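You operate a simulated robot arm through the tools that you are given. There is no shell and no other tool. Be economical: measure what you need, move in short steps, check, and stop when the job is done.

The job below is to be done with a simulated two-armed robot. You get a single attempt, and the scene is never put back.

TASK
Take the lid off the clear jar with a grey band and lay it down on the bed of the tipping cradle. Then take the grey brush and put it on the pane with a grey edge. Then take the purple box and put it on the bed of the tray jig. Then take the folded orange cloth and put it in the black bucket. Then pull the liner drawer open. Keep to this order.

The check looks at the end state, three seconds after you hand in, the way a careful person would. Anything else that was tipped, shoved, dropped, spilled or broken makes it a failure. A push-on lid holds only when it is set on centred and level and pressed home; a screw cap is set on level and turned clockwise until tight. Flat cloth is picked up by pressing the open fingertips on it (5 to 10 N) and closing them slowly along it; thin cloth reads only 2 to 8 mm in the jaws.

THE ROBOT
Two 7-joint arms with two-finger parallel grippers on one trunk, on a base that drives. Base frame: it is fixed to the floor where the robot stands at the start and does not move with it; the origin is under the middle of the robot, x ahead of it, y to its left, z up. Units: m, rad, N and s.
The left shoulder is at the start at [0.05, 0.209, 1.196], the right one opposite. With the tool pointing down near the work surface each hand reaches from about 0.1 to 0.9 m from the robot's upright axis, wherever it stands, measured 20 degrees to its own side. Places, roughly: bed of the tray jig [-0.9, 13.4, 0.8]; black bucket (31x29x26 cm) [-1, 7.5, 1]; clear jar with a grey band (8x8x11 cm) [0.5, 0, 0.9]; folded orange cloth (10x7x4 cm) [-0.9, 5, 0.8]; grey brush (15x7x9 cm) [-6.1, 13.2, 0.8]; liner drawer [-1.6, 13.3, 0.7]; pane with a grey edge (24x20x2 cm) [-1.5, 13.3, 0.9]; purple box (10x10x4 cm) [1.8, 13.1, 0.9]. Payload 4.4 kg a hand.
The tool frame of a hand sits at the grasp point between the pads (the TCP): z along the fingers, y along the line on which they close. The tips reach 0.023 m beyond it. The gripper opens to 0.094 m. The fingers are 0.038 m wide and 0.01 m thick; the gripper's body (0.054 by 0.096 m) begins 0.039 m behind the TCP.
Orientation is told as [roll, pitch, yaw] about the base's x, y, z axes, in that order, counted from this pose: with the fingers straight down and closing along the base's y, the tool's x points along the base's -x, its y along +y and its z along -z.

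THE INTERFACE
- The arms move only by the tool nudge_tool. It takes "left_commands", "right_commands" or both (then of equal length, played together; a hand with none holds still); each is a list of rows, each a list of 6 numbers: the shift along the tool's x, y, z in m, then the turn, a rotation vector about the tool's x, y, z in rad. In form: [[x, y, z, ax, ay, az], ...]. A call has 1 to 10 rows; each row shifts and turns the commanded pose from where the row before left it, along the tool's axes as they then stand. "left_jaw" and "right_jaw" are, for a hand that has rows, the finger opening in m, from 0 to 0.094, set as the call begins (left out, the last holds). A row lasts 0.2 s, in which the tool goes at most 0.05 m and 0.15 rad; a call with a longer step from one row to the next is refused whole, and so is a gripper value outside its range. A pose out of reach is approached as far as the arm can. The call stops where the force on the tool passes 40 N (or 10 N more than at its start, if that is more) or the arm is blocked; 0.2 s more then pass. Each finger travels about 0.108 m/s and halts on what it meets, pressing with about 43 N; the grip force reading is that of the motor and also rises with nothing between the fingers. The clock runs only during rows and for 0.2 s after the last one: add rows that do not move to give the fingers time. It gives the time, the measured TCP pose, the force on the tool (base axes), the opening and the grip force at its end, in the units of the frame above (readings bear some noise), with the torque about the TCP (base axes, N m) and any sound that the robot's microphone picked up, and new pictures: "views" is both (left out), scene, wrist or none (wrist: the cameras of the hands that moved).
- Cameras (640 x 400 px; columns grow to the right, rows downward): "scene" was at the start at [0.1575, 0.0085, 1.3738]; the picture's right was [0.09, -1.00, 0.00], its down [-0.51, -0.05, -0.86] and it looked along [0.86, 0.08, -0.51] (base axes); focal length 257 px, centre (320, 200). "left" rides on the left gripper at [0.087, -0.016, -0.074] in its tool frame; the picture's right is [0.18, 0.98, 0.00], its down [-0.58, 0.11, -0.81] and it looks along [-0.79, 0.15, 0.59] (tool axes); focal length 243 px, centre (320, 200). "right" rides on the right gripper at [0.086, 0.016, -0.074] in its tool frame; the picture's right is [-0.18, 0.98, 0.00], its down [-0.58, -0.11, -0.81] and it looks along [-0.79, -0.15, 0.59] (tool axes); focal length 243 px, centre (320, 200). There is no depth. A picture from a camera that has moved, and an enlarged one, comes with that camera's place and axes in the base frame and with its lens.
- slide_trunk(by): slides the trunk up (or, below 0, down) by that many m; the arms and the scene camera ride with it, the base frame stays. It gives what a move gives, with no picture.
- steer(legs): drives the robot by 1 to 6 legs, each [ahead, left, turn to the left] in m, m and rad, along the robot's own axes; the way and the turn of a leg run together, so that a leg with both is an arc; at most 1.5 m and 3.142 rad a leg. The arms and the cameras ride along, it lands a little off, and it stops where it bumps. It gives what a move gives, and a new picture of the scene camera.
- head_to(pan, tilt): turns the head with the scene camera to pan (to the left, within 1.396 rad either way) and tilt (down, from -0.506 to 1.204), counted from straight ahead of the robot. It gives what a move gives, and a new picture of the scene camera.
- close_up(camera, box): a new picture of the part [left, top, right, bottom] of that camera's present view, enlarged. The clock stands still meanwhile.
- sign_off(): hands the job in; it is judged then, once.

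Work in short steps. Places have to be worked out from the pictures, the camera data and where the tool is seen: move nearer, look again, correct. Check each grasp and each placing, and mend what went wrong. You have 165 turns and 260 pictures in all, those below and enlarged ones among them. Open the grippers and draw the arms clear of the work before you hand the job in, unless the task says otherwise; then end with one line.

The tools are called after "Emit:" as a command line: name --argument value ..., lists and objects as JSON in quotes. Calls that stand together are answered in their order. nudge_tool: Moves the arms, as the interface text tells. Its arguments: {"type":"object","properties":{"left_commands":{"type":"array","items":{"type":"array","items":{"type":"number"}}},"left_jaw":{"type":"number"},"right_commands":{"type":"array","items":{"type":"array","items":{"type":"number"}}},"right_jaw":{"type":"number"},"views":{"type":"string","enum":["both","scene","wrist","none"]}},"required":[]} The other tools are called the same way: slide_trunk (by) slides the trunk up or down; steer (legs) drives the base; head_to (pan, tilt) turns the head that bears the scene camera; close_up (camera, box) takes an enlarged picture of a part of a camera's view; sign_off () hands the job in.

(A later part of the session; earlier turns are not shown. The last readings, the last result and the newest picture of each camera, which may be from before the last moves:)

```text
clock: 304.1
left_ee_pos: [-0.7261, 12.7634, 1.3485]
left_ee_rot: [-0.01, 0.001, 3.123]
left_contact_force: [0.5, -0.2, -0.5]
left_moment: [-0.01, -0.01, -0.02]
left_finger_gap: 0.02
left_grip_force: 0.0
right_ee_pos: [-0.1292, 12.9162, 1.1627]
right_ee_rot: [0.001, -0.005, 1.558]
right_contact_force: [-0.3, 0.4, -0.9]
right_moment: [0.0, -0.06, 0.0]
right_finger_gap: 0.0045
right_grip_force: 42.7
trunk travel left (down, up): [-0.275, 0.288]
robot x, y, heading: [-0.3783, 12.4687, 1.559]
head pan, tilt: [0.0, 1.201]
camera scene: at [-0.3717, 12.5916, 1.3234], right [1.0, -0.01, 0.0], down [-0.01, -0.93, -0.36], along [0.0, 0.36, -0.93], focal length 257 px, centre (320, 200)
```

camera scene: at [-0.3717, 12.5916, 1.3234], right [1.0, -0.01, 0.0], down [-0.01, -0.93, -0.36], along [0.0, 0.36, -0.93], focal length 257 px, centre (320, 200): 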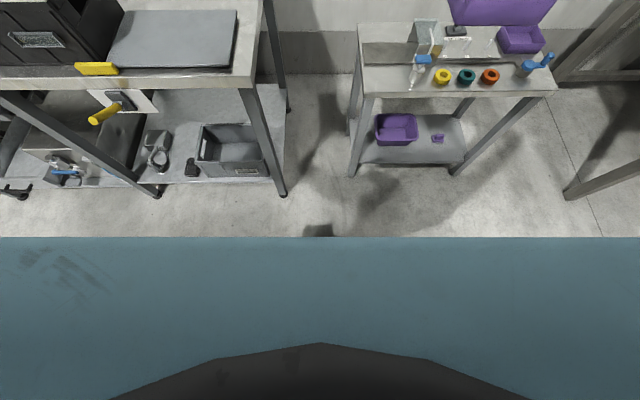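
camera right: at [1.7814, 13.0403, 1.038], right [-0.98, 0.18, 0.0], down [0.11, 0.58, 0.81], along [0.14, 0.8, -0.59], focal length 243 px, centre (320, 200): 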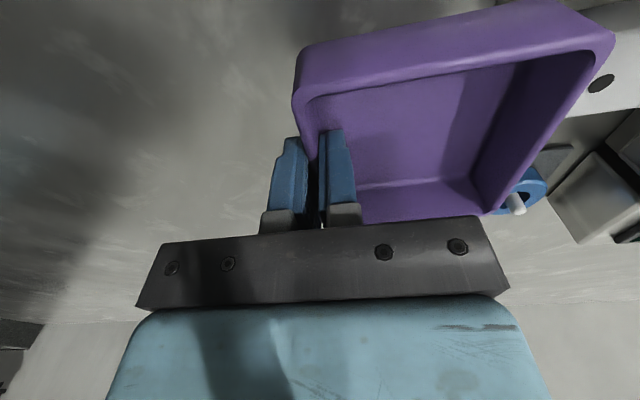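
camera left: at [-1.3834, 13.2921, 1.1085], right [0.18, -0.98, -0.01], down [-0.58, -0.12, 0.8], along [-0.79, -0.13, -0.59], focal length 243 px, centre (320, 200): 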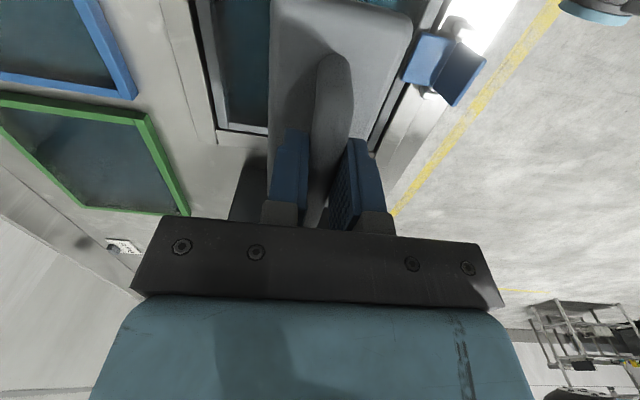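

The base reaches about 0.41 m ahead, so I can go to y≈12.62. I strafe left to x≈-0.85 and move up.

Emit:
steer --legs '[[0, 0.47, 0.01], [0.15, 0, 0]]'

Emit:
head_to --pan -0.15 --tilt 0.65

```text
clock: 309.6
left_ee_pos: [-1.1895, 12.9128, 1.3503]
left_ee_rot: [-0.014, 0.002, 3.13]
left_contact_force: [0.3, 0.6, 0.2]
left_moment: [-0.03, 0.01, 0.02]
left_finger_gap: 0.0199
left_grip_force: 0.1
right_ee_pos: [-0.594, 13.0695, 1.1616]
right_ee_rot: [0.001, -0.001, 1.565]
right_contact_force: [-0.2, 0.1, -0.3]
right_moment: [0.01, -0.07, 0.01]
right_finger_gap: 0.0046
right_grip_force: 43.0
trunk travel left (down, up): [-0.275, 0.288]
robot x, y, heading: [-0.8381, 12.6222, 1.565]
head pan, tilt: [0.0, 1.201]
camera scene: at [-0.8339, 12.7442, 1.3233], right [1.0, -0.01, 0.0], down [-0.01, -0.93, -0.36], along [0.0, 0.36, -0.93], focal length 257 px, centre (320, 200)
```

scene: 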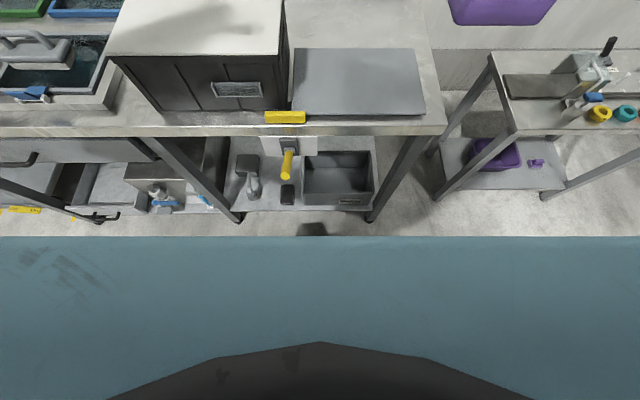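

```text
clock: 310.6
left_ee_pos: [-1.1908, 12.912, 1.3499]
left_ee_rot: [-0.014, 0.001, 3.129]
left_contact_force: [-0.3, -0.5, -0.3]
left_moment: [0.0, 0.01, -0.02]
left_finger_gap: 0.02
left_grip_force: 0.0
right_ee_pos: [-0.5931, 13.0691, 1.1615]
right_ee_rot: [0.002, -0.004, 1.565]
right_contact_force: [-0.3, 0.3, -1.8]
right_moment: [0.02, -0.07, 0.01]
right_finger_gap: 0.0046
right_grip_force: 42.8
trunk travel left (down, up): [-0.275, 0.288]
robot x, y, heading: [-0.8341, 12.6179, 1.564]
head pan, tilt: [-0.15, 0.649]
camera scene: at [-0.8208, 12.7736, 1.3636], right [0.99, -0.15, 0.0], down [-0.09, -0.6, -0.8], along [0.12, 0.79, -0.61], focal length 257 px, centre (320, 200)
```

scene: 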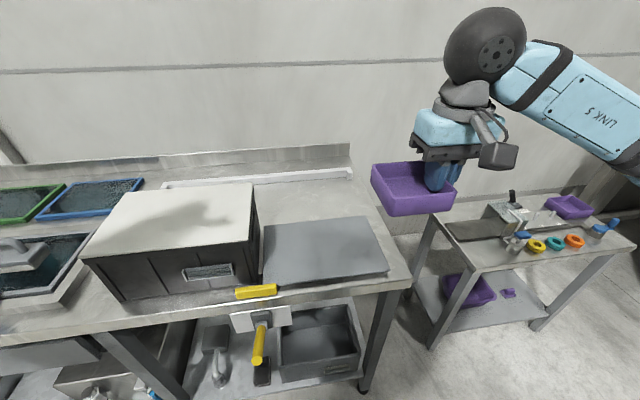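

The free spot projects to pixel (313,200), clear of fence, board and crate. I carry the box over it, then lower part way.

Emit:
nudge_tool --right_commands '[[-0.043, 0.011, 0, 0, 0, 0], [-0.043, 0.011, 0, 0, 0, 0], [-0.043, 0.011, 0, 0, 0, 0], [-0.043, 0.011, 0, 0, 0, 0], [-0.043, 0.011, 0, 0, 0, 0], [-0.043, 0.011, 0, 0, 0, 0], [-0.043, 0.011, 0, 0, 0, 0], [-0.043, 0.011, 0, 0, 0, 0], [-0.042, 0.009, 0, 0, 0, 0], [0, 0, 0, 0, 0, 0]]' --views "none"

Emit:
nudge_tool --right_commands '[[0, 0, 0.045, 0, 0, 0], [0, 0, 0.045, 0, 0, 0], [0, 0, 0.045, 0, 0, 0], [0, 0, 0.045, 0, 0, 0], [0, 0, 0, 0, 0, 0]]'

Emit:
close_up --camera "scene" --box '[230, 140, 410, 300]'

```text
clock: 312.8
left_ee_pos: [-1.1882, 12.9116, 1.3504]
left_ee_rot: [-0.015, 0.0, 3.129]
left_contact_force: [0.0, -0.8, 0.5]
left_moment: [0.02, 0.01, -0.01]
left_finger_gap: 0.0199
left_grip_force: 0.0
right_ee_pos: [-0.684, 13.4568, 1.1632]
right_ee_rot: [0.004, -0.003, 1.568]
right_contact_force: [0.7, -0.2, -0.8]
right_moment: [0.0, -0.05, 0.0]
right_finger_gap: 0.0044
right_grip_force: 42.8
trunk travel left (down, up): [-0.275, 0.288]
robot x, y, heading: [-0.8331, 12.6179, 1.563]
head pan, tilt: [-0.15, 0.649]
```

```text
clock: 314.0
left_ee_pos: [-1.1904, 12.9105, 1.349]
left_ee_rot: [-0.014, 0.001, 3.128]
left_contact_force: [0.1, -0.2, 0.6]
left_moment: [0.04, 0.02, 0.0]
left_finger_gap: 0.0199
left_grip_force: 0.1
right_ee_pos: [-0.6876, 13.4561, 0.9832]
right_ee_rot: [0.001, -0.004, 1.567]
right_contact_force: [0.3, -0.4, -1.3]
right_moment: [0.03, -0.07, 0.01]
right_finger_gap: 0.0042
right_grip_force: 43.2
trunk travel left (down, up): [-0.275, 0.288]
robot x, y, heading: [-0.8348, 12.6217, 1.562]
head pan, tilt: [-0.15, 0.649]
camera scene: at [-0.8209, 12.7729, 1.3638], right [0.99, -0.15, 0.0], down [-0.09, -0.6, -0.8], along [0.12, 0.79, -0.6], focal length 257 px, centre (320, 200)
camera right: at [-0.7035, 13.3702, 1.0583], right [-0.98, 0.19, 0.0], down [0.11, 0.58, 0.81], along [0.15, 0.79, -0.59], focal length 243 px, centre (320, 200)
```

scene: 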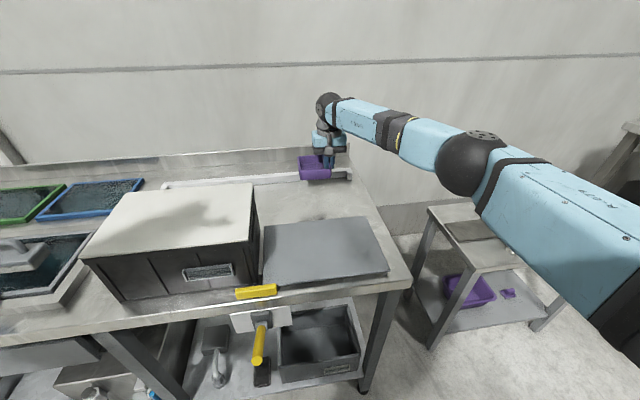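
right: 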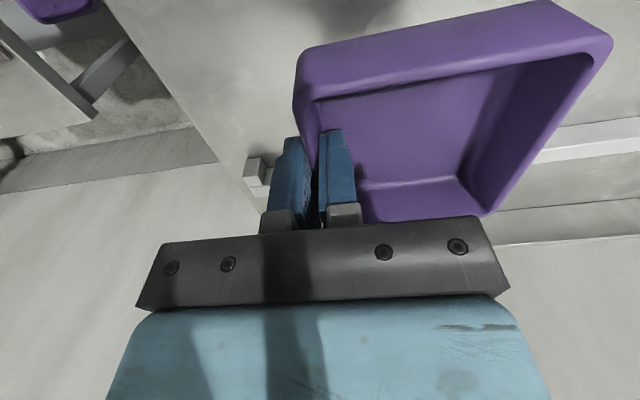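

```text
2.50 times, centred on (320, 220) of scene
camera zoom: at [-0.8209, 12.7729, 1.3638], right [0.99, -0.15, 0.0], down [-0.09, -0.6, -0.8], along [0.12, 0.79, -0.6], focal length 644 px, centre (320, 150)
```

zoom: 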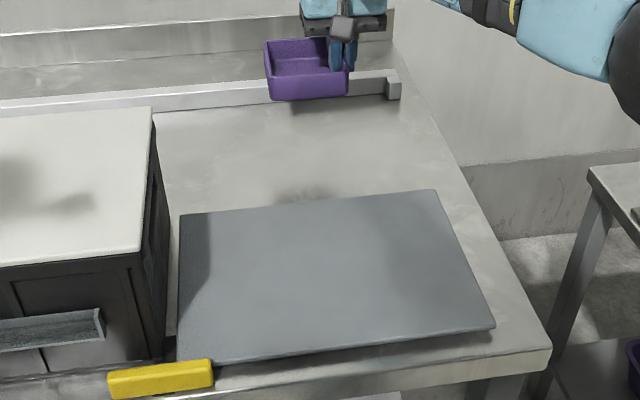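

The box is over free steel. I lower 60 mm and check.

Emit:
nudge_tool --right_commands '[[0, 0, 0.03, 0, 0, 0], [0, 0, 0.02, 0, 0, 0], [0, 0, 0.01, 0, 0, 0], [0, 0, 0.005, 0, 0, 0], [0, 0, 0, 0, 0, 0]]' --views "none"

Emit:
close_up --camera "scene" --box '[260, 145, 380, 220]'

```text
clock: 315.2
left_ee_pos: [-1.19, 12.9105, 1.3497]
left_ee_rot: [-0.013, 0.001, 3.13]
left_contact_force: [-0.5, 0.5, -0.6]
left_moment: [-0.01, -0.04, -0.02]
left_finger_gap: 0.0202
left_grip_force: 0.1
right_ee_pos: [-0.6884, 13.4565, 0.9188]
right_ee_rot: [0.003, -0.003, 1.566]
right_contact_force: [-0.2, 0.7, -1.4]
right_moment: [-0.01, -0.07, 0.0]
right_finger_gap: 0.0044
right_grip_force: 42.8
trunk travel left (down, up): [-0.275, 0.288]
robot x, y, heading: [-0.8341, 12.6187, 1.566]
head pan, tilt: [-0.15, 0.649]
```

```text
5.33 times, centred on (320, 182) of scene
camera zoom: at [-0.8207, 12.7736, 1.3637], right [0.99, -0.16, 0.0], down [-0.09, -0.6, -0.8], along [0.12, 0.79, -0.6], focal length 1373 px, centre (320, 293)
```

zoom: 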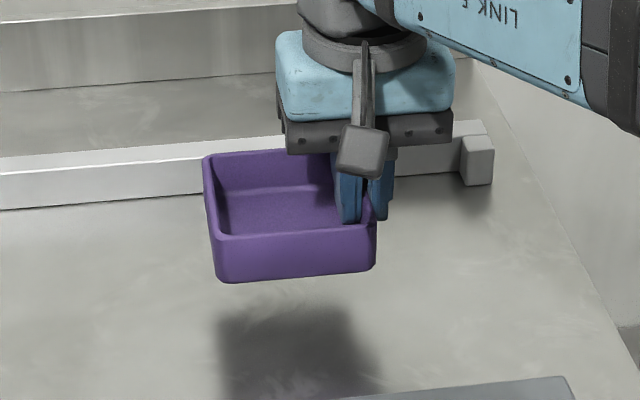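

Emit:
nudge_tool --right_commands '[[0, 0, 0.004, 0, 0, 0], [0, 0, 0.004, 0, 0, 0], [0, 0, 0.004, 0, 0, 0], [0, 0, 0, 0, 0, 0]]' --views "none"

Emit:
close_up --camera "scene" --box '[260, 145, 380, 220]'

```text
clock: 316.2
left_ee_pos: [-1.1895, 12.912, 1.3497]
left_ee_rot: [-0.014, 0.002, 3.13]
left_contact_force: [-0.5, 0.5, -0.3]
left_moment: [0.0, -0.01, 0.01]
left_finger_gap: 0.02
left_grip_force: 0.0
right_ee_pos: [-0.6897, 13.4578, 0.9041]
right_ee_rot: [0.002, -0.002, 1.565]
right_contact_force: [-0.8, -0.5, -0.8]
right_moment: [0.0, -0.03, -0.01]
right_finger_gap: 0.0044
right_grip_force: 42.6
trunk travel left (down, up): [-0.275, 0.288]
robot x, y, heading: [-0.8357, 12.619, 1.569]
head pan, tilt: [-0.15, 0.649]
```

```text
5.33 times, centred on (320, 182) of scene
camera zoom: at [-0.8207, 12.7736, 1.3637], right [0.99, -0.16, 0.0], down [-0.09, -0.6, -0.8], along [0.12, 0.79, -0.6], focal length 1373 px, centre (320, 293)
```

zoom: 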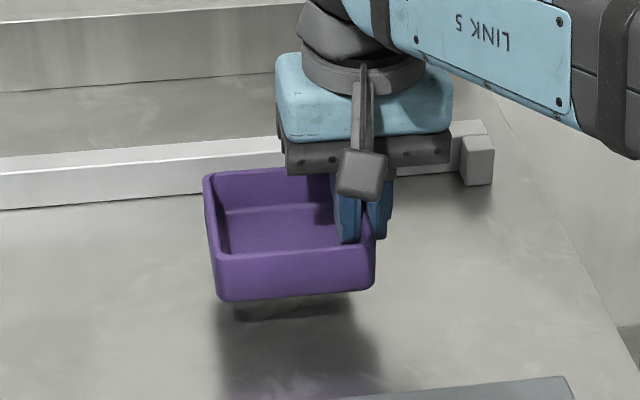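

Emit:
nudge_tool --right_commands '[[0, 0, 0.003, 0, 0, 0], [0, 0, 0.003, 0, 0, 0], [0, 0, 0.003, 0, 0, 0], [0, 0, 0, 0, 0, 0]]' --views "none"

Emit:
close_up --camera "scene" --box '[260, 145, 380, 220]'

```text
clock: 317.2
left_ee_pos: [-1.1908, 12.9118, 1.3494]
left_ee_rot: [-0.013, 0.002, 3.129]
left_contact_force: [1.2, -0.9, 0.0]
left_moment: [0.0, -0.01, -0.05]
left_finger_gap: 0.0198
left_grip_force: 0.2
right_ee_pos: [-0.6897, 13.4569, 0.8967]
right_ee_rot: [0.002, -0.003, 1.563]
right_contact_force: [-0.1, 0.3, -0.2]
right_moment: [0.0, -0.05, 0.0]
right_finger_gap: 0.0043
right_grip_force: 42.8
trunk travel left (down, up): [-0.275, 0.288]
robot x, y, heading: [-0.8341, 12.6223, 1.566]
head pan, tilt: [-0.15, 0.649]
```

```text
5.33 times, centred on (320, 182) of scene
camera zoom: at [-0.8207, 12.7736, 1.3637], right [0.99, -0.16, 0.0], down [-0.09, -0.6, -0.8], along [0.12, 0.79, -0.6], focal length 1373 px, centre (320, 293)
```

zoom: 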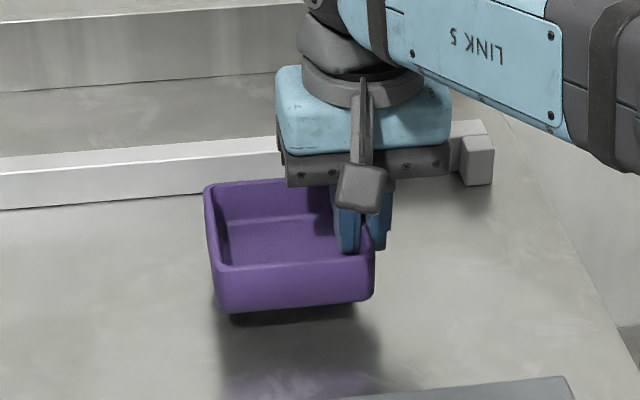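

Almost down. I creep in 2 mm steps.

Emit:
nudge_tool --right_commands '[[0, 0, 0.002, 0, 0, 0], [0, 0, 0.002, 0, 0, 0], [0, 0, 0, 0, 0, 0]]' --views "none"

Emit:
nudge_tool --right_commands '[[0, 0, 0.002, 0, 0, 0], [0, 0, 0, 0, 0, 0]]' --views "none"

Emit:
close_up --camera "scene" --box '[260, 145, 380, 220]'

```text
clock: 318.0
left_ee_pos: [-1.1902, 12.9106, 1.3505]
left_ee_rot: [-0.015, 0.001, 3.129]
left_contact_force: [0.1, -0.2, -0.2]
left_moment: [0.02, 0.02, 0.02]
left_finger_gap: 0.0198
left_grip_force: 0.1
right_ee_pos: [-0.6878, 13.4568, 0.8931]
right_ee_rot: [0.002, -0.004, 1.567]
right_contact_force: [-0.7, 0.6, -0.8]
right_moment: [0.01, -0.03, -0.01]
right_finger_gap: 0.0044
right_grip_force: 42.7
trunk travel left (down, up): [-0.275, 0.288]
robot x, y, heading: [-0.8322, 12.6199, 1.563]
head pan, tilt: [-0.15, 0.649]
```

```text
clock: 318.6
left_ee_pos: [-1.1906, 12.9104, 1.3491]
left_ee_rot: [-0.011, 0.001, 3.13]
left_contact_force: [0.5, -0.4, 0.3]
left_moment: [-0.05, 0.03, 0.02]
left_finger_gap: 0.0202
left_grip_force: 0.1
right_ee_pos: [-0.6893, 13.457, 0.8913]
right_ee_rot: [0.002, -0.003, 1.564]
right_contact_force: [-0.5, -0.4, -1.8]
right_moment: [0.03, -0.07, 0.0]
right_finger_gap: 0.0044
right_grip_force: 43.2
trunk travel left (down, up): [-0.275, 0.288]
robot x, y, heading: [-0.8395, 12.6167, 1.566]
head pan, tilt: [-0.15, 0.649]
```

```text
5.33 times, centred on (320, 182) of scene
camera zoom: at [-0.8207, 12.7736, 1.3637], right [0.99, -0.16, 0.0], down [-0.09, -0.6, -0.8], along [0.12, 0.79, -0.6], focal length 1373 px, centre (320, 293)
```

zoom: 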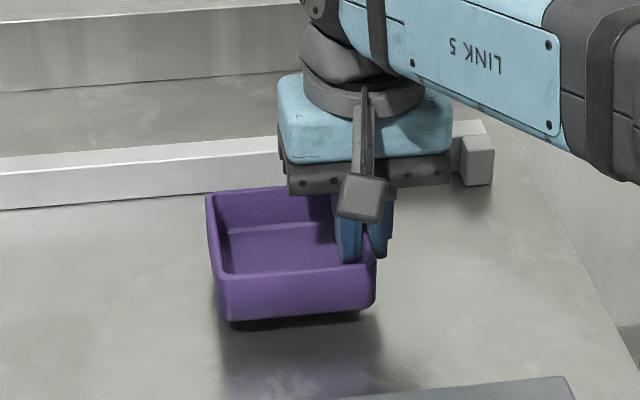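

Emit:
nudge_tool --right_commands '[[0, 0, 0.002, 0, 0, 0], [0, 0, 0.002, 0, 0, 0], [0, 0, 0.001, 0, 0, 0], [0, 0, 0, 0, 0, 0]]' --views "none"

Emit:
nudge_tool --right_commands '[[0, 0, 0.002, 0, 0, 0], [0, 0, 0, 0, 0, 0]]' --views "none"

Emit:
close_up --camera "scene" --box '[260, 145, 380, 220]'

```text
clock: 319.6
left_ee_pos: [-1.1891, 12.9121, 1.3494]
left_ee_rot: [-0.014, 0.0, 3.13]
left_contact_force: [0.4, -0.4, 0.4]
left_moment: [-0.03, 0.02, -0.01]
left_finger_gap: 0.02
left_grip_force: 0.0
right_ee_pos: [-0.689, 13.4573, 0.8852]
right_ee_rot: [0.001, -0.003, 1.565]
right_contact_force: [-0.2, -0.3, -0.9]
right_moment: [0.02, -0.02, 0.02]
right_finger_gap: 0.0045
right_grip_force: 43.1
trunk travel left (down, up): [-0.275, 0.288]
robot x, y, heading: [-0.8378, 12.6207, 1.568]
head pan, tilt: [-0.15, 0.649]
```

```text
clock: 320.2
left_ee_pos: [-1.1909, 12.911, 1.3492]
left_ee_rot: [-0.014, 0.002, 3.13]
left_contact_force: [0.5, -0.4, 0.6]
left_moment: [-0.01, 0.04, 0.0]
left_finger_gap: 0.0199
left_grip_force: 0.1
right_ee_pos: [-0.6893, 13.456, 0.8838]
right_ee_rot: [0.0, -0.004, 1.566]
right_contact_force: [0.4, 0.3, -1.1]
right_moment: [-0.01, -0.04, 0.0]
right_finger_gap: 0.0046
right_grip_force: 42.9
trunk travel left (down, up): [-0.275, 0.288]
robot x, y, heading: [-0.8343, 12.6206, 1.57]
head pan, tilt: [-0.15, 0.649]
```

```text
5.33 times, centred on (320, 182) of scene
camera zoom: at [-0.8207, 12.7736, 1.3637], right [0.99, -0.16, 0.0], down [-0.09, -0.6, -0.8], along [0.12, 0.79, -0.6], focal length 1373 px, centre (320, 293)
```

zoom: 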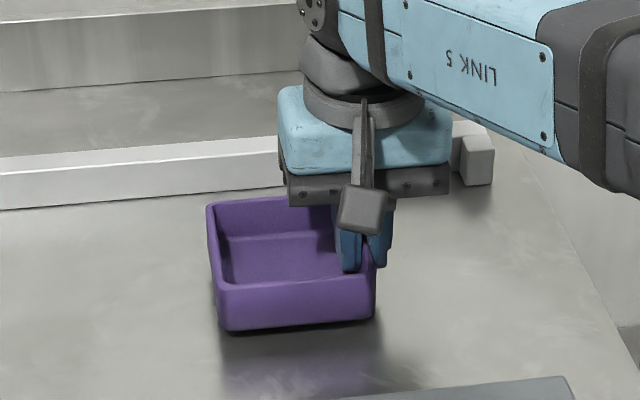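

Emit:
nudge_tool --right_commands '[[0, 0, 0.0015, 0, 0, 0], [0, 0, 0.0015, 0, 0, 0], [0, 0, 0, 0, 0, 0]]' --views "none"

Emit:
nudge_tool --right_commands '[[0, 0, 0.0015, 0, 0, 0], [0, 0, 0.0015, 0, 0, 0], [0, 0, 0, 0, 0, 0]]' --views "none"

Emit:
close_up --camera "scene" --box '[260, 145, 380, 220]'

```text
clock: 321.0
left_ee_pos: [-1.1897, 12.9116, 1.3488]
left_ee_rot: [-0.015, 0.001, 3.13]
left_contact_force: [0.7, 0.1, 0.8]
left_moment: [0.0, 0.01, 0.0]
left_finger_gap: 0.0201
left_grip_force: 0.0
right_ee_pos: [-0.6896, 13.4564, 0.8807]
right_ee_rot: [0.002, -0.003, 1.565]
right_contact_force: [-0.7, -0.3, -0.7]
right_moment: [0.04, -0.06, -0.05]
right_finger_gap: 0.0042
right_grip_force: 43.0
trunk travel left (down, up): [-0.275, 0.288]
robot x, y, heading: [-0.8286, 12.6211, 1.568]
head pan, tilt: [-0.15, 0.649]
```

```text
clock: 321.8
left_ee_pos: [-1.1896, 12.9112, 1.3498]
left_ee_rot: [-0.014, 0.0, 3.129]
left_contact_force: [0.5, 0.3, -0.8]
left_moment: [0.01, 0.0, 0.02]
left_finger_gap: 0.0199
left_grip_force: 0.0
right_ee_pos: [-0.6892, 13.4571, 0.8775]
right_ee_rot: [0.0, -0.004, 1.568]
right_contact_force: [-0.2, -0.3, -1.6]
right_moment: [0.01, -0.07, -0.01]
right_finger_gap: 0.0046
right_grip_force: 42.7
trunk travel left (down, up): [-0.275, 0.288]
robot x, y, heading: [-0.8355, 12.621, 1.565]
head pan, tilt: [-0.15, 0.649]
```

```text
5.33 times, centred on (320, 182) of scene
camera zoom: at [-0.8207, 12.7736, 1.3637], right [0.99, -0.16, 0.0], down [-0.09, -0.6, -0.8], along [0.12, 0.79, -0.6], focal length 1373 px, centre (320, 293)
```

zoom: 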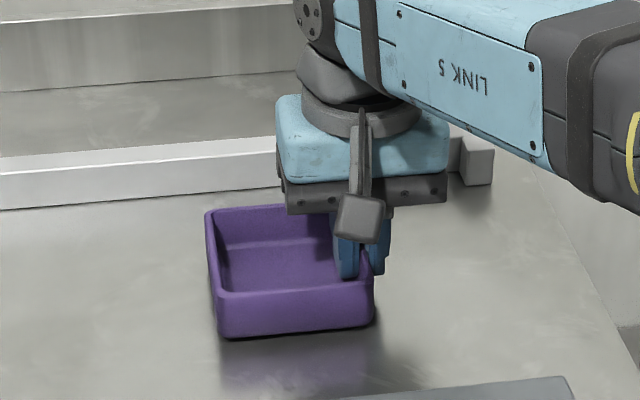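

Emit:
nudge_tool --right_commands '[[0, 0, 0.0015, 0, 0, 0], [0, 0, 0.0015, 0, 0, 0], [0, 0, 0, 0, 0, 0]]' --views "none"

Emit:
nudge_tool --right_commands '[[0, 0, 0.0015, 0, 0, 0], [0, 0, 0.0015, 0, 0, 0], [0, 0, 0, 0, 0, 0]]' --views "none"

Emit:
nudge_tool --right_commands '[[0, 0, 0.0015, 0, 0, 0], [0, 0, 0, 0, 0, 0]]' --views "none"

Emit:
close_up --camera "scene" --box '[260, 145, 380, 220]'

```text
clock: 322.6
left_ee_pos: [-1.1907, 12.9116, 1.349]
left_ee_rot: [-0.014, 0.0, 3.129]
left_contact_force: [0.3, -0.3, -0.6]
left_moment: [-0.01, 0.0, 0.04]
left_finger_gap: 0.0201
left_grip_force: 0.0
right_ee_pos: [-0.6896, 13.4565, 0.8751]
right_ee_rot: [0.002, -0.003, 1.565]
right_contact_force: [-0.1, 0.5, -0.5]
right_moment: [0.02, -0.07, 0.03]
right_finger_gap: 0.0046
right_grip_force: 42.8
trunk travel left (down, up): [-0.275, 0.288]
robot x, y, heading: [-0.8351, 12.6216, 1.565]
head pan, tilt: [-0.15, 0.649]
```

```text
clock: 323.4
left_ee_pos: [-1.1912, 12.9117, 1.3494]
left_ee_rot: [-0.013, 0.001, 3.13]
left_contact_force: [0.7, -0.6, -0.8]
left_moment: [0.0, 0.0, 0.06]
left_finger_gap: 0.0199
left_grip_force: 0.2
right_ee_pos: [-0.6887, 13.4554, 0.8729]
right_ee_rot: [0.002, -0.003, 1.566]
right_contact_force: [0.1, 1.2, 3.4]
right_moment: [-0.13, -0.04, -0.04]
right_finger_gap: 0.0045
right_grip_force: 42.7
trunk travel left (down, up): [-0.275, 0.288]
robot x, y, heading: [-0.8325, 12.6178, 1.566]
head pan, tilt: [-0.15, 0.649]
```

```text
clock: 324.0
left_ee_pos: [-1.1905, 12.9102, 1.3506]
left_ee_rot: [-0.016, 0.0, 3.129]
left_contact_force: [0.0, 0.5, 0.0]
left_moment: [0.0, 0.02, -0.01]
left_finger_gap: 0.0201
left_grip_force: 0.0
right_ee_pos: [-0.6888, 13.4559, 0.874]
right_ee_rot: [0.002, -0.005, 1.564]
right_contact_force: [1.9, 4.3, 14.4]
right_moment: [-0.55, 0.01, 0.06]
right_finger_gap: 0.0045
right_grip_force: 43.0
trunk travel left (down, up): [-0.275, 0.288]
robot x, y, heading: [-0.8341, 12.6227, 1.564]
head pan, tilt: [-0.15, 0.649]
```

```text
5.33 times, centred on (320, 182) of scene
camera zoom: at [-0.8209, 12.772, 1.3641], right [0.99, -0.16, 0.0], down [-0.09, -0.6, -0.8], along [0.12, 0.79, -0.6], focal length 1373 px, centre (320, 293)
```

zoom: 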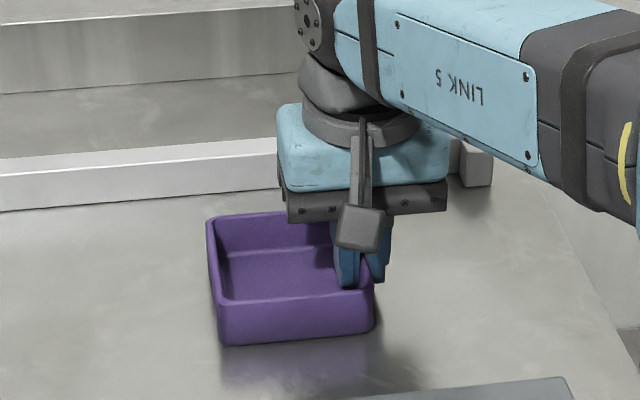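

Contact at 14 N: the box is down. I open to 35 mm and rise straight up.

Emit:
nudge_tool --right_commands '[[0, 0, -0.001, 0, 0, 0], [0, 0, 0, 0, 0, 0], [0, 0, -0.02, 0, 0, 0], [0, 0, -0.03, 0, 0, 0], [0, 0, -0.05, 0, 0, 0], [0, 0, -0.05, 0, 0, 0], [0, 0, -0.05, 0, 0, 0], [0, 0, -0.05, 0, 0, 0], [0, 0, 0, 0, 0, 0]]' --right_jaw 0.035 --views "none"

Emit:
close_up --camera "scene" --box '[240, 140, 420, 252]'

```text
clock: 326.0
left_ee_pos: [-1.189, 12.912, 1.3494]
left_ee_rot: [-0.011, 0.002, 3.13]
left_contact_force: [0.8, 0.1, 0.9]
left_moment: [-0.02, -0.04, 0.01]
left_finger_gap: 0.0199
left_grip_force: 0.0
right_ee_pos: [-0.6892, 13.4554, 1.1205]
right_ee_rot: [0.0, -0.001, 1.566]
right_contact_force: [-0.1, 0.0, -0.6]
right_moment: [-0.01, 0.0, 0.0]
right_finger_gap: 0.0348
right_grip_force: 0.2
trunk travel left (down, up): [-0.275, 0.288]
robot x, y, heading: [-0.8371, 12.6186, 1.566]
head pan, tilt: [-0.15, 0.649]
```

```text
3.56 times, centred on (330, 196) of scene
camera zoom: at [-0.8202, 12.7743, 1.3635], right [0.99, -0.16, 0.0], down [-0.09, -0.6, -0.8], along [0.12, 0.79, -0.61], focal length 915 px, centre (284, 214)
```

zoom: 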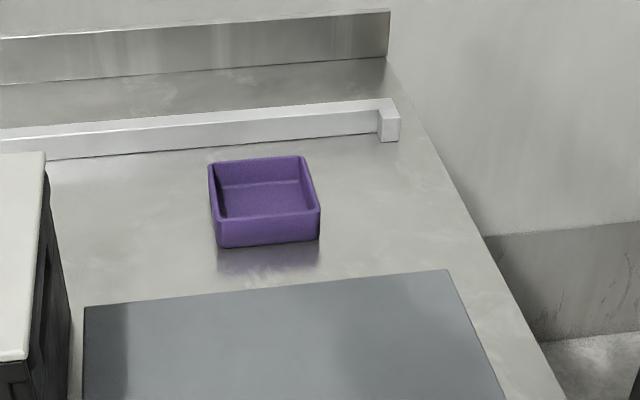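

The purple box stands on the jig bed. I retract the right arm, back away, and start the trip to the cloth by the known route.

Emit:
nudge_tool --right_commands '[[0.04, 0.0, -0.02, 0, 0, 0], [0.045, 0, -0.02, 0, 0, 0], [0.045, 0, -0.02, 0, 0, 0], [0.045, 0, -0.02, 0, 0, 0], [0.048, 0, 0, 0, 0, 0], [0.048, 0, 0, 0, 0, 0], [0.048, 0, 0, 0, 0, 0], [0.048, 0, 0, 0, 0, 0], [0.048, 0, 0, 0, 0, 0], [0.048, 0, 0, 0, 0, 0]]' --right_jaw 0.02 --views "none"

Emit:
steer --legs '[[-0.45, 0, 0], [0, 1.0, 0], [0, 0, 1.571]]'

Emit:
head_to --pan 0.3 --tilt 0.35

```text
clock: 328.2
left_ee_pos: [-1.1905, 12.9103, 1.3506]
left_ee_rot: [-0.017, 0.002, 3.131]
left_contact_force: [-0.5, -0.9, 0.3]
left_moment: [0.03, 0.02, 0.02]
left_finger_gap: 0.0201
left_grip_force: 0.0
right_ee_pos: [-0.6907, 12.9938, 1.201]
right_ee_rot: [0.0, -0.004, 1.567]
right_contact_force: [-1.1, -0.5, -0.5]
right_moment: [-0.04, 0.0, 0.0]
right_finger_gap: 0.0197
right_grip_force: 0.0
trunk travel left (down, up): [-0.275, 0.288]
robot x, y, heading: [-0.833, 12.6198, 1.566]
head pan, tilt: [-0.15, 0.649]
```

```text
clock: 343.4
left_ee_pos: [-2.1341, 11.8175, 1.3493]
left_ee_rot: [-0.016, 0.001, -1.59]
left_contact_force: [0.5, 0.2, -0.2]
left_moment: [-0.03, 0.0, 0.0]
left_finger_gap: 0.0202
left_grip_force: 0.0
right_ee_pos: [-2.2119, 12.3192, 1.2008]
right_ee_rot: [0.002, -0.001, 3.128]
right_contact_force: [0.3, 1.1, 0.0]
right_moment: [0.0, 0.0, 0.0]
right_finger_gap: 0.0201
right_grip_force: 0.1
trunk travel left (down, up): [-0.275, 0.288]
robot x, y, heading: [-1.8354, 12.1711, 3.123]
head pan, tilt: [-0.15, 0.649]
camera scene: at [-1.9921, 12.1855, 1.3637], right [0.16, 0.99, 0.0], down [0.6, -0.1, -0.8], along [-0.79, 0.13, -0.6], focal length 257 px, centre (320, 200)
```

scene: 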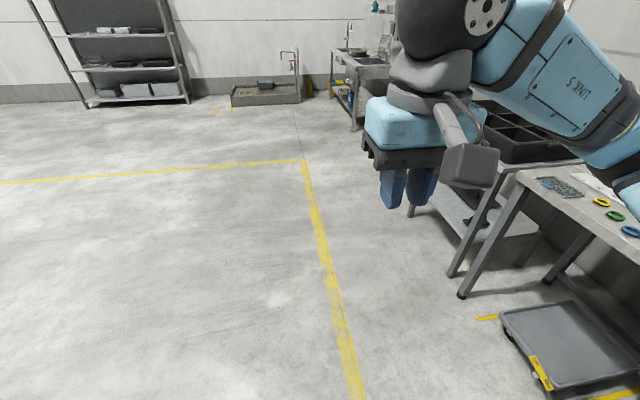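

```text
clock: 344.3
left_ee_pos: [-2.1334, 11.8179, 1.3491]
left_ee_rot: [-0.014, 0.002, -1.591]
left_contact_force: [-0.4, 1.1, 0.1]
left_moment: [-0.02, -0.02, -0.02]
left_finger_gap: 0.0199
left_grip_force: 0.1
right_ee_pos: [-2.2121, 12.3188, 1.2013]
right_ee_rot: [0.0, -0.004, 3.129]
right_contact_force: [0.5, -0.8, -0.1]
right_moment: [0.0, 0.0, -0.01]
right_finger_gap: 0.02
right_grip_force: 0.2
trunk travel left (down, up): [-0.275, 0.288]
robot x, y, heading: [-1.8373, 12.1683, 3.127]
head pan, tilt: [0.3, 0.351]
camera scene: at [-1.9959, 12.1452, 1.3907], right [-0.28, 0.96, 0.0], down [0.33, 0.1, -0.94], along [-0.9, -0.26, -0.34], focal length 257 px, centre (320, 200)
```

scene: 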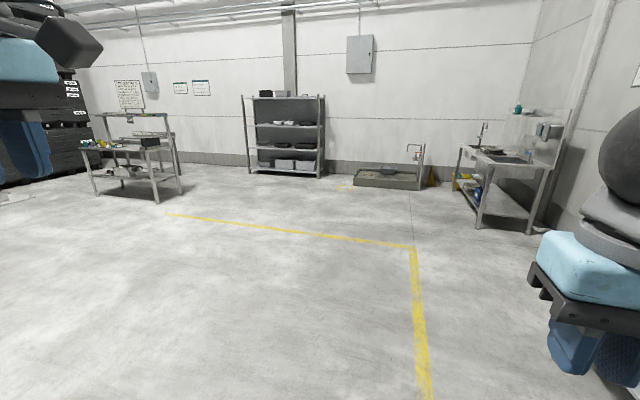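

Plan: keep heading π all the way — ahead to x≈-2.7, strafe left to y≈9.43, then back through the gap. First the open-floor part.

Emit:
steer --legs '[[0.85, 0, 0.015], [0, 1.37, 0], [0, 1.37, 0]]'

```text
clock: 372.7
left_ee_pos: [-3.0107, 9.0559, 1.3495]
left_ee_rot: [-0.015, 0.003, -1.572]
left_contact_force: [-0.4, -0.3, 1.3]
left_moment: [-0.02, -0.02, 0.0]
left_finger_gap: 0.0201
left_grip_force: 0.0
right_ee_pos: [-3.0987, 9.5546, 1.2003]
right_ee_rot: [0.001, -0.003, -3.136]
right_contact_force: [0.6, 0.5, -0.4]
right_moment: [0.01, 0.02, 0.02]
right_finger_gap: 0.02
right_grip_force: 0.1
trunk travel left (down, up): [-0.275, 0.288]
robot x, y, heading: [-2.7238, 9.4096, -3.136]
head pan, tilt: [0.3, 0.351]
camera scene: at [-2.8787, 9.3858, 1.3907], right [-0.3, 0.95, 0.0], down [0.33, 0.1, -0.94], along [-0.9, -0.28, -0.34], focal length 257 px, centre (320, 200)
```

scene: 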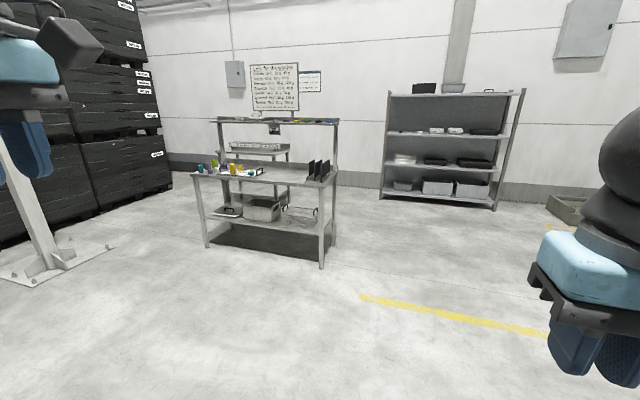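

I back through the gap at y≈9.42 to x≈1.08.

Emit:
steer --legs '[[-1.3, 0, 0], [-1.3, 0, 0], [-1.2, 0, 0]]'

```text
clock: 391.1
left_ee_pos: [0.815, 9.1032, 1.349]
left_ee_rot: [-0.014, 0.003, -1.546]
left_contact_force: [-0.1, 0.2, -0.3]
left_moment: [-0.02, 0.0, 0.02]
left_finger_gap: 0.0199
left_grip_force: 0.1
right_ee_pos: [0.7128, 9.5989, 1.2015]
right_ee_rot: [0.002, -0.005, -3.108]
right_contact_force: [1.4, 0.2, -0.2]
right_moment: [0.01, 0.0, 0.0]
right_finger_gap: 0.02
right_grip_force: 0.0
trunk travel left (down, up): [-0.275, 0.288]
robot x, y, heading: [1.0898, 9.4674, -3.108]
head pan, tilt: [0.3, 0.351]
camera scene: at [0.9369, 9.4366, 1.3907], right [-0.33, 0.95, 0.0], down [0.32, 0.11, -0.94], along [-0.89, -0.31, -0.34], focal length 257 px, centre (320, 200)
```

scene: 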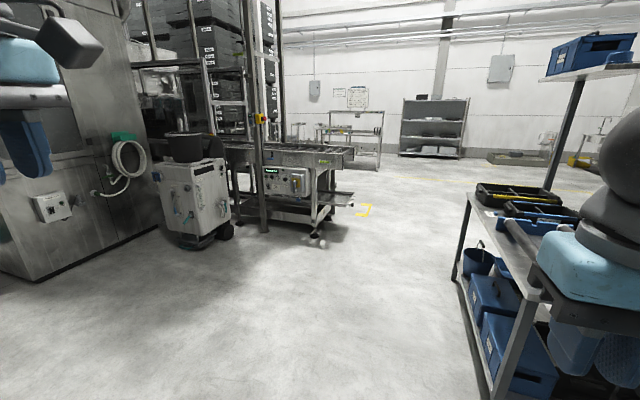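

Through. I correct the heading and strafe left (toward -y) at x≈1.1 down to y≈5.1.

Emit:
steer --legs '[[0, 0, -0.033], [0, 1.45, 0], [0, 1.45, 0], [0, 1.4, 0]]'

Emit:
head_to --pan 0.0 --tilt 0.4

```text
clock: 429.2
left_ee_pos: [0.9059, 4.7618, 1.3499]
left_ee_rot: [-0.014, 0.002, -1.537]
left_contact_force: [0.2, -0.1, 0.9]
left_moment: [-0.01, -0.04, 0.0]
left_finger_gap: 0.02
left_grip_force: 0.0
right_ee_pos: [0.7986, 5.2575, 1.2016]
right_ee_rot: [0.002, -0.004, -3.101]
right_contact_force: [0.5, -0.4, -1.2]
right_moment: [0.0, -0.02, 0.0]
right_finger_gap: 0.0199
right_grip_force: 0.0
trunk travel left (down, up): [-0.275, 0.288]
robot x, y, heading: [1.1797, 5.1272, -3.102]
head pan, tilt: [0.3, 0.351]
camera scene: at [1.025, 5.0951, 1.3907], right [-0.33, 0.94, 0.0], down [0.32, 0.12, -0.94], along [-0.89, -0.31, -0.34], focal length 257 px, centre (320, 200)
```

scene: 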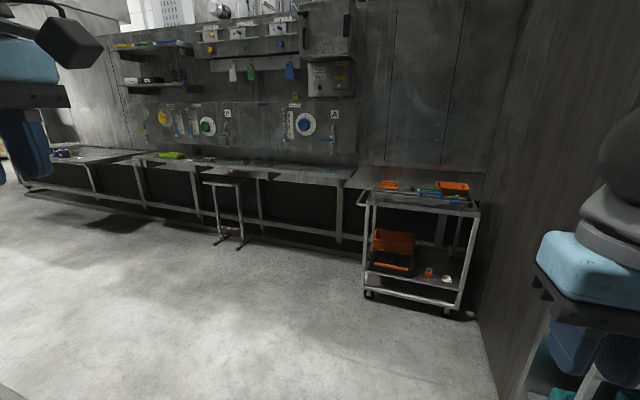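

```text
clock: 430.0
left_ee_pos: [0.9056, 4.7612, 1.3493]
left_ee_rot: [-0.014, 0.002, -1.535]
left_contact_force: [-0.3, 0.0, 1.1]
left_moment: [0.02, -0.01, 0.01]
left_finger_gap: 0.02
left_grip_force: 0.0
right_ee_pos: [0.7987, 5.2558, 1.2019]
right_ee_rot: [0.002, -0.002, -3.098]
right_contact_force: [0.3, -0.3, -0.6]
right_moment: [-0.01, 0.02, -0.03]
right_finger_gap: 0.02
right_grip_force: 0.0
trunk travel left (down, up): [-0.275, 0.288]
robot x, y, heading: [1.1788, 5.1308, -3.101]
head pan, tilt: [0.0, 0.4]
camera scene: at [1.0202, 5.1224, 1.3862], right [-0.04, 1.0, 0.0], down [0.39, 0.02, -0.92], along [-0.92, -0.04, -0.39], focal length 257 px, centre (320, 200)
```

scene: 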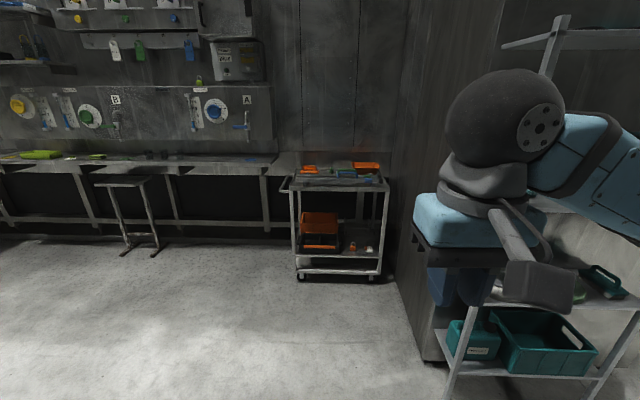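

The cloth appears at about [-0.87, 4.96] on the cart's top. The way between the shelf post (y≈5.67) and the trough end is tight, so I check the trough end on the left.

Emit:
head_to --pan 1.2 --tilt 0.75

```text
clock: 431.4
left_ee_pos: [0.9054, 4.7605, 1.3498]
left_ee_rot: [-0.016, 0.002, -1.536]
left_contact_force: [-0.1, -0.1, -0.4]
left_moment: [-0.02, 0.02, 0.01]
left_finger_gap: 0.02
left_grip_force: 0.0
right_ee_pos: [0.7992, 5.2565, 1.2014]
right_ee_rot: [0.003, -0.004, -3.101]
right_contact_force: [0.7, 0.4, 0.1]
right_moment: [0.01, 0.01, 0.0]
right_finger_gap: 0.0198
right_grip_force: 0.0
trunk travel left (down, up): [-0.275, 0.288]
robot x, y, heading: [1.1781, 5.1302, -3.103]
head pan, tilt: [1.201, 0.75]
camera scene: at [1.0859, 5.0479, 1.3551], right [-0.95, 0.32, 0.0], down [0.22, 0.65, -0.73], along [-0.24, -0.69, -0.68], focal length 257 px, centre (320, 200)
```

scene: 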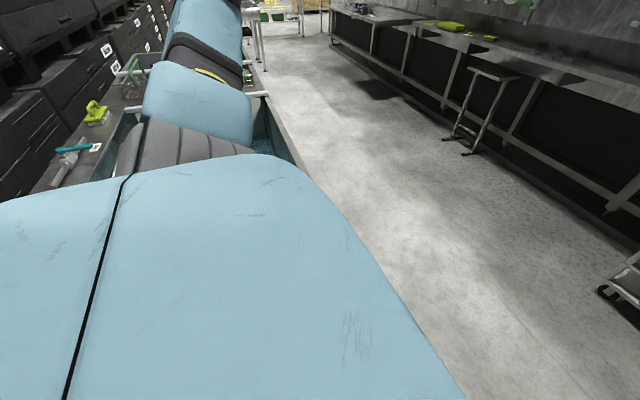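

I extend the right arm forward to pull its elbow in from the shelf post, then go ahead.

Emit:
nudge_tool --right_commands '[[-0.05, 0, 0, 0, 0, 0], [-0.05, 0, 0, 0, 0, 0], [-0.05, 0, 0, 0, 0, 0], [-0.05, 0, 0, 0, 0, 0], [-0.05, 0, 0, 0, 0, 0], [-0.05, 0, 0, 0, 0, 0], [0, 0, 0, 0, 0, 0]]' --views "none"

Emit:
head_to --pan -0.6 --tilt 0.5

Emit:
steer --legs '[[0.5, 0.0, -0.01], [0.5, 0.27, -0.02]]'

```text
clock: 433.0
left_ee_pos: [0.9064, 4.7614, 1.3507]
left_ee_rot: [-0.016, 0.001, -1.536]
left_contact_force: [0.6, 0.1, -1.3]
left_moment: [0.01, 0.02, 0.0]
left_finger_gap: 0.0202
left_grip_force: 0.1
right_ee_pos: [0.4976, 5.2445, 1.205]
right_ee_rot: [0.003, -0.003, -3.099]
right_contact_force: [0.2, 0.3, 0.8]
right_moment: [-0.02, 0.01, -0.04]
right_finger_gap: 0.0201
right_grip_force: 0.0
trunk travel left (down, up): [-0.275, 0.288]
robot x, y, heading: [1.1809, 5.1306, -3.105]
head pan, tilt: [1.201, 0.75]
```

```text
clock: 434.8
left_ee_pos: [0.9064, 4.76, 1.3496]
left_ee_rot: [-0.016, 0.001, -1.535]
left_contact_force: [-1.2, 0.4, -0.5]
left_moment: [-0.02, 0.02, -0.01]
left_finger_gap: 0.0202
left_grip_force: 0.1
right_ee_pos: [0.4969, 5.2444, 1.2043]
right_ee_rot: [0.001, -0.002, -3.101]
right_contact_force: [-0.3, -0.2, 0.0]
right_moment: [-0.04, -0.02, -0.01]
right_finger_gap: 0.0202
right_grip_force: 0.1
trunk travel left (down, up): [-0.275, 0.288]
robot x, y, heading: [1.1841, 5.1292, -3.103]
head pan, tilt: [-0.6, 0.499]
camera scene: at [1.0356, 5.1745, 1.377], right [0.53, 0.85, 0.0], down [0.41, -0.25, -0.88], along [-0.74, 0.47, -0.48], focal length 257 px, centre (320, 200)
```

scene: 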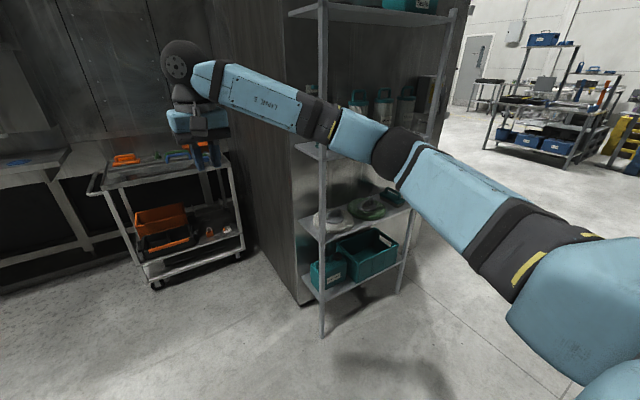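

```text
clock: 440.6
left_ee_pos: [-0.087, 4.4677, 1.3494]
left_ee_rot: [-0.014, 0.003, -1.573]
left_contact_force: [0.0, -0.1, -0.4]
left_moment: [0.01, 0.01, -0.04]
left_finger_gap: 0.0199
left_grip_force: 0.2
right_ee_pos: [-0.4756, 4.9658, 1.2055]
right_ee_rot: [0.002, -0.005, -3.136]
right_contact_force: [-0.3, -0.3, -0.1]
right_moment: [0.03, -0.03, 0.0]
right_finger_gap: 0.0198
right_grip_force: 0.1
trunk travel left (down, up): [-0.275, 0.288]
robot x, y, heading: [0.2012, 4.825, -3.139]
head pan, tilt: [-0.6, 0.499]
camera scene: at [0.0587, 4.8757, 1.377], right [0.56, 0.83, 0.0], down [0.4, -0.27, -0.88], along [-0.73, 0.49, -0.48], focal length 257 px, centre (320, 200)
```

scene: 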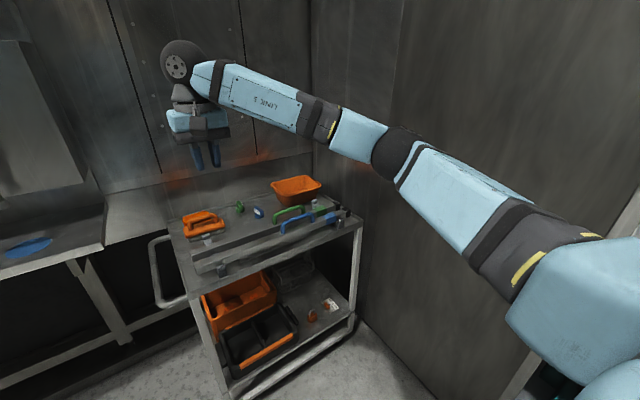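

Well placed. I look at the cart top for the folded orange cloth.

Emit:
head_to --pan -0.15 --tilt 0.6

Emit:
close_up --camera "scene" --box '[300, 130, 500, 255]'

```text
clock: 441.5
left_ee_pos: [-0.0875, 4.4671, 1.3499]
left_ee_rot: [-0.014, 0.001, -1.574]
left_contact_force: [-0.1, 0.9, 0.3]
left_moment: [0.01, -0.01, 0.0]
left_finger_gap: 0.0201
left_grip_force: 0.1
right_ee_pos: [-0.4757, 4.966, 1.2039]
right_ee_rot: [0.001, -0.003, -3.138]
right_contact_force: [-0.4, -1.0, 0.5]
right_moment: [0.0, 0.03, 0.0]
right_finger_gap: 0.0199
right_grip_force: 0.1
trunk travel left (down, up): [-0.275, 0.288]
robot x, y, heading: [0.2029, 4.825, -3.142]
head pan, tilt: [-0.15, 0.6]
camera scene: at [0.0467, 4.8376, 1.368], right [0.15, 0.99, 0.0], down [0.56, -0.08, -0.83], along [-0.82, 0.12, -0.56], focal length 257 px, centre (320, 200)
```

scene: 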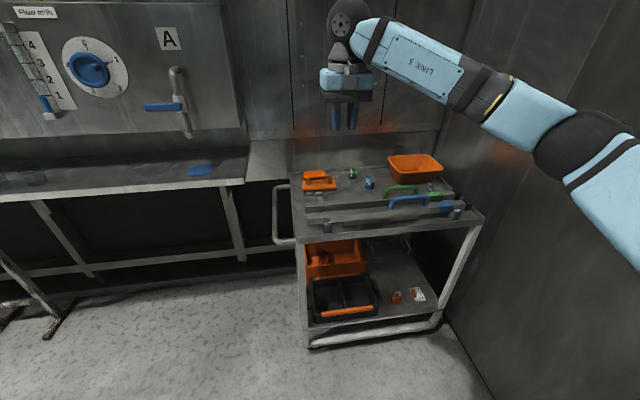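

```text
3.20 times, centred on (400, 192) of scene
camera zoom: at [0.0467, 4.8376, 1.368], right [0.15, 0.99, 0.0], down [0.56, -0.08, -0.83], along [-0.82, 0.12, -0.56], focal length 824 px, centre (64, 224)
```

zoom: 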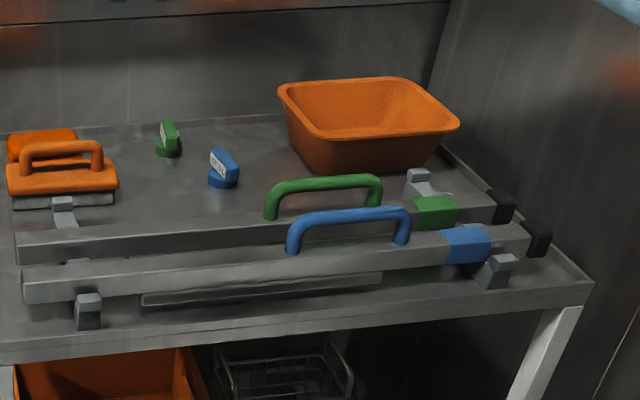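

An orange brush is in front and an orange block behind it, maybe the cloth. I enlarge that corner.

Emit:
close_up --camera "scene" --box '[280, 155, 360, 205]'

```text
8.00 times, centred on (320, 180) of scene
camera zoom: at [0.0467, 4.8376, 1.368], right [0.15, 0.99, 0.0], down [0.56, -0.08, -0.83], along [-0.82, 0.12, -0.56], focal length 2060 px, centre (320, 360)
```

zoom: 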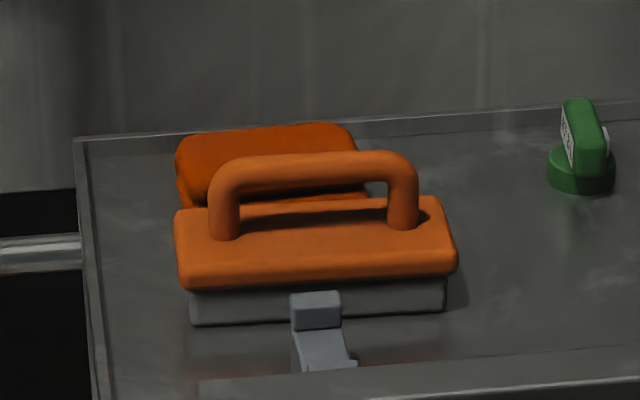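

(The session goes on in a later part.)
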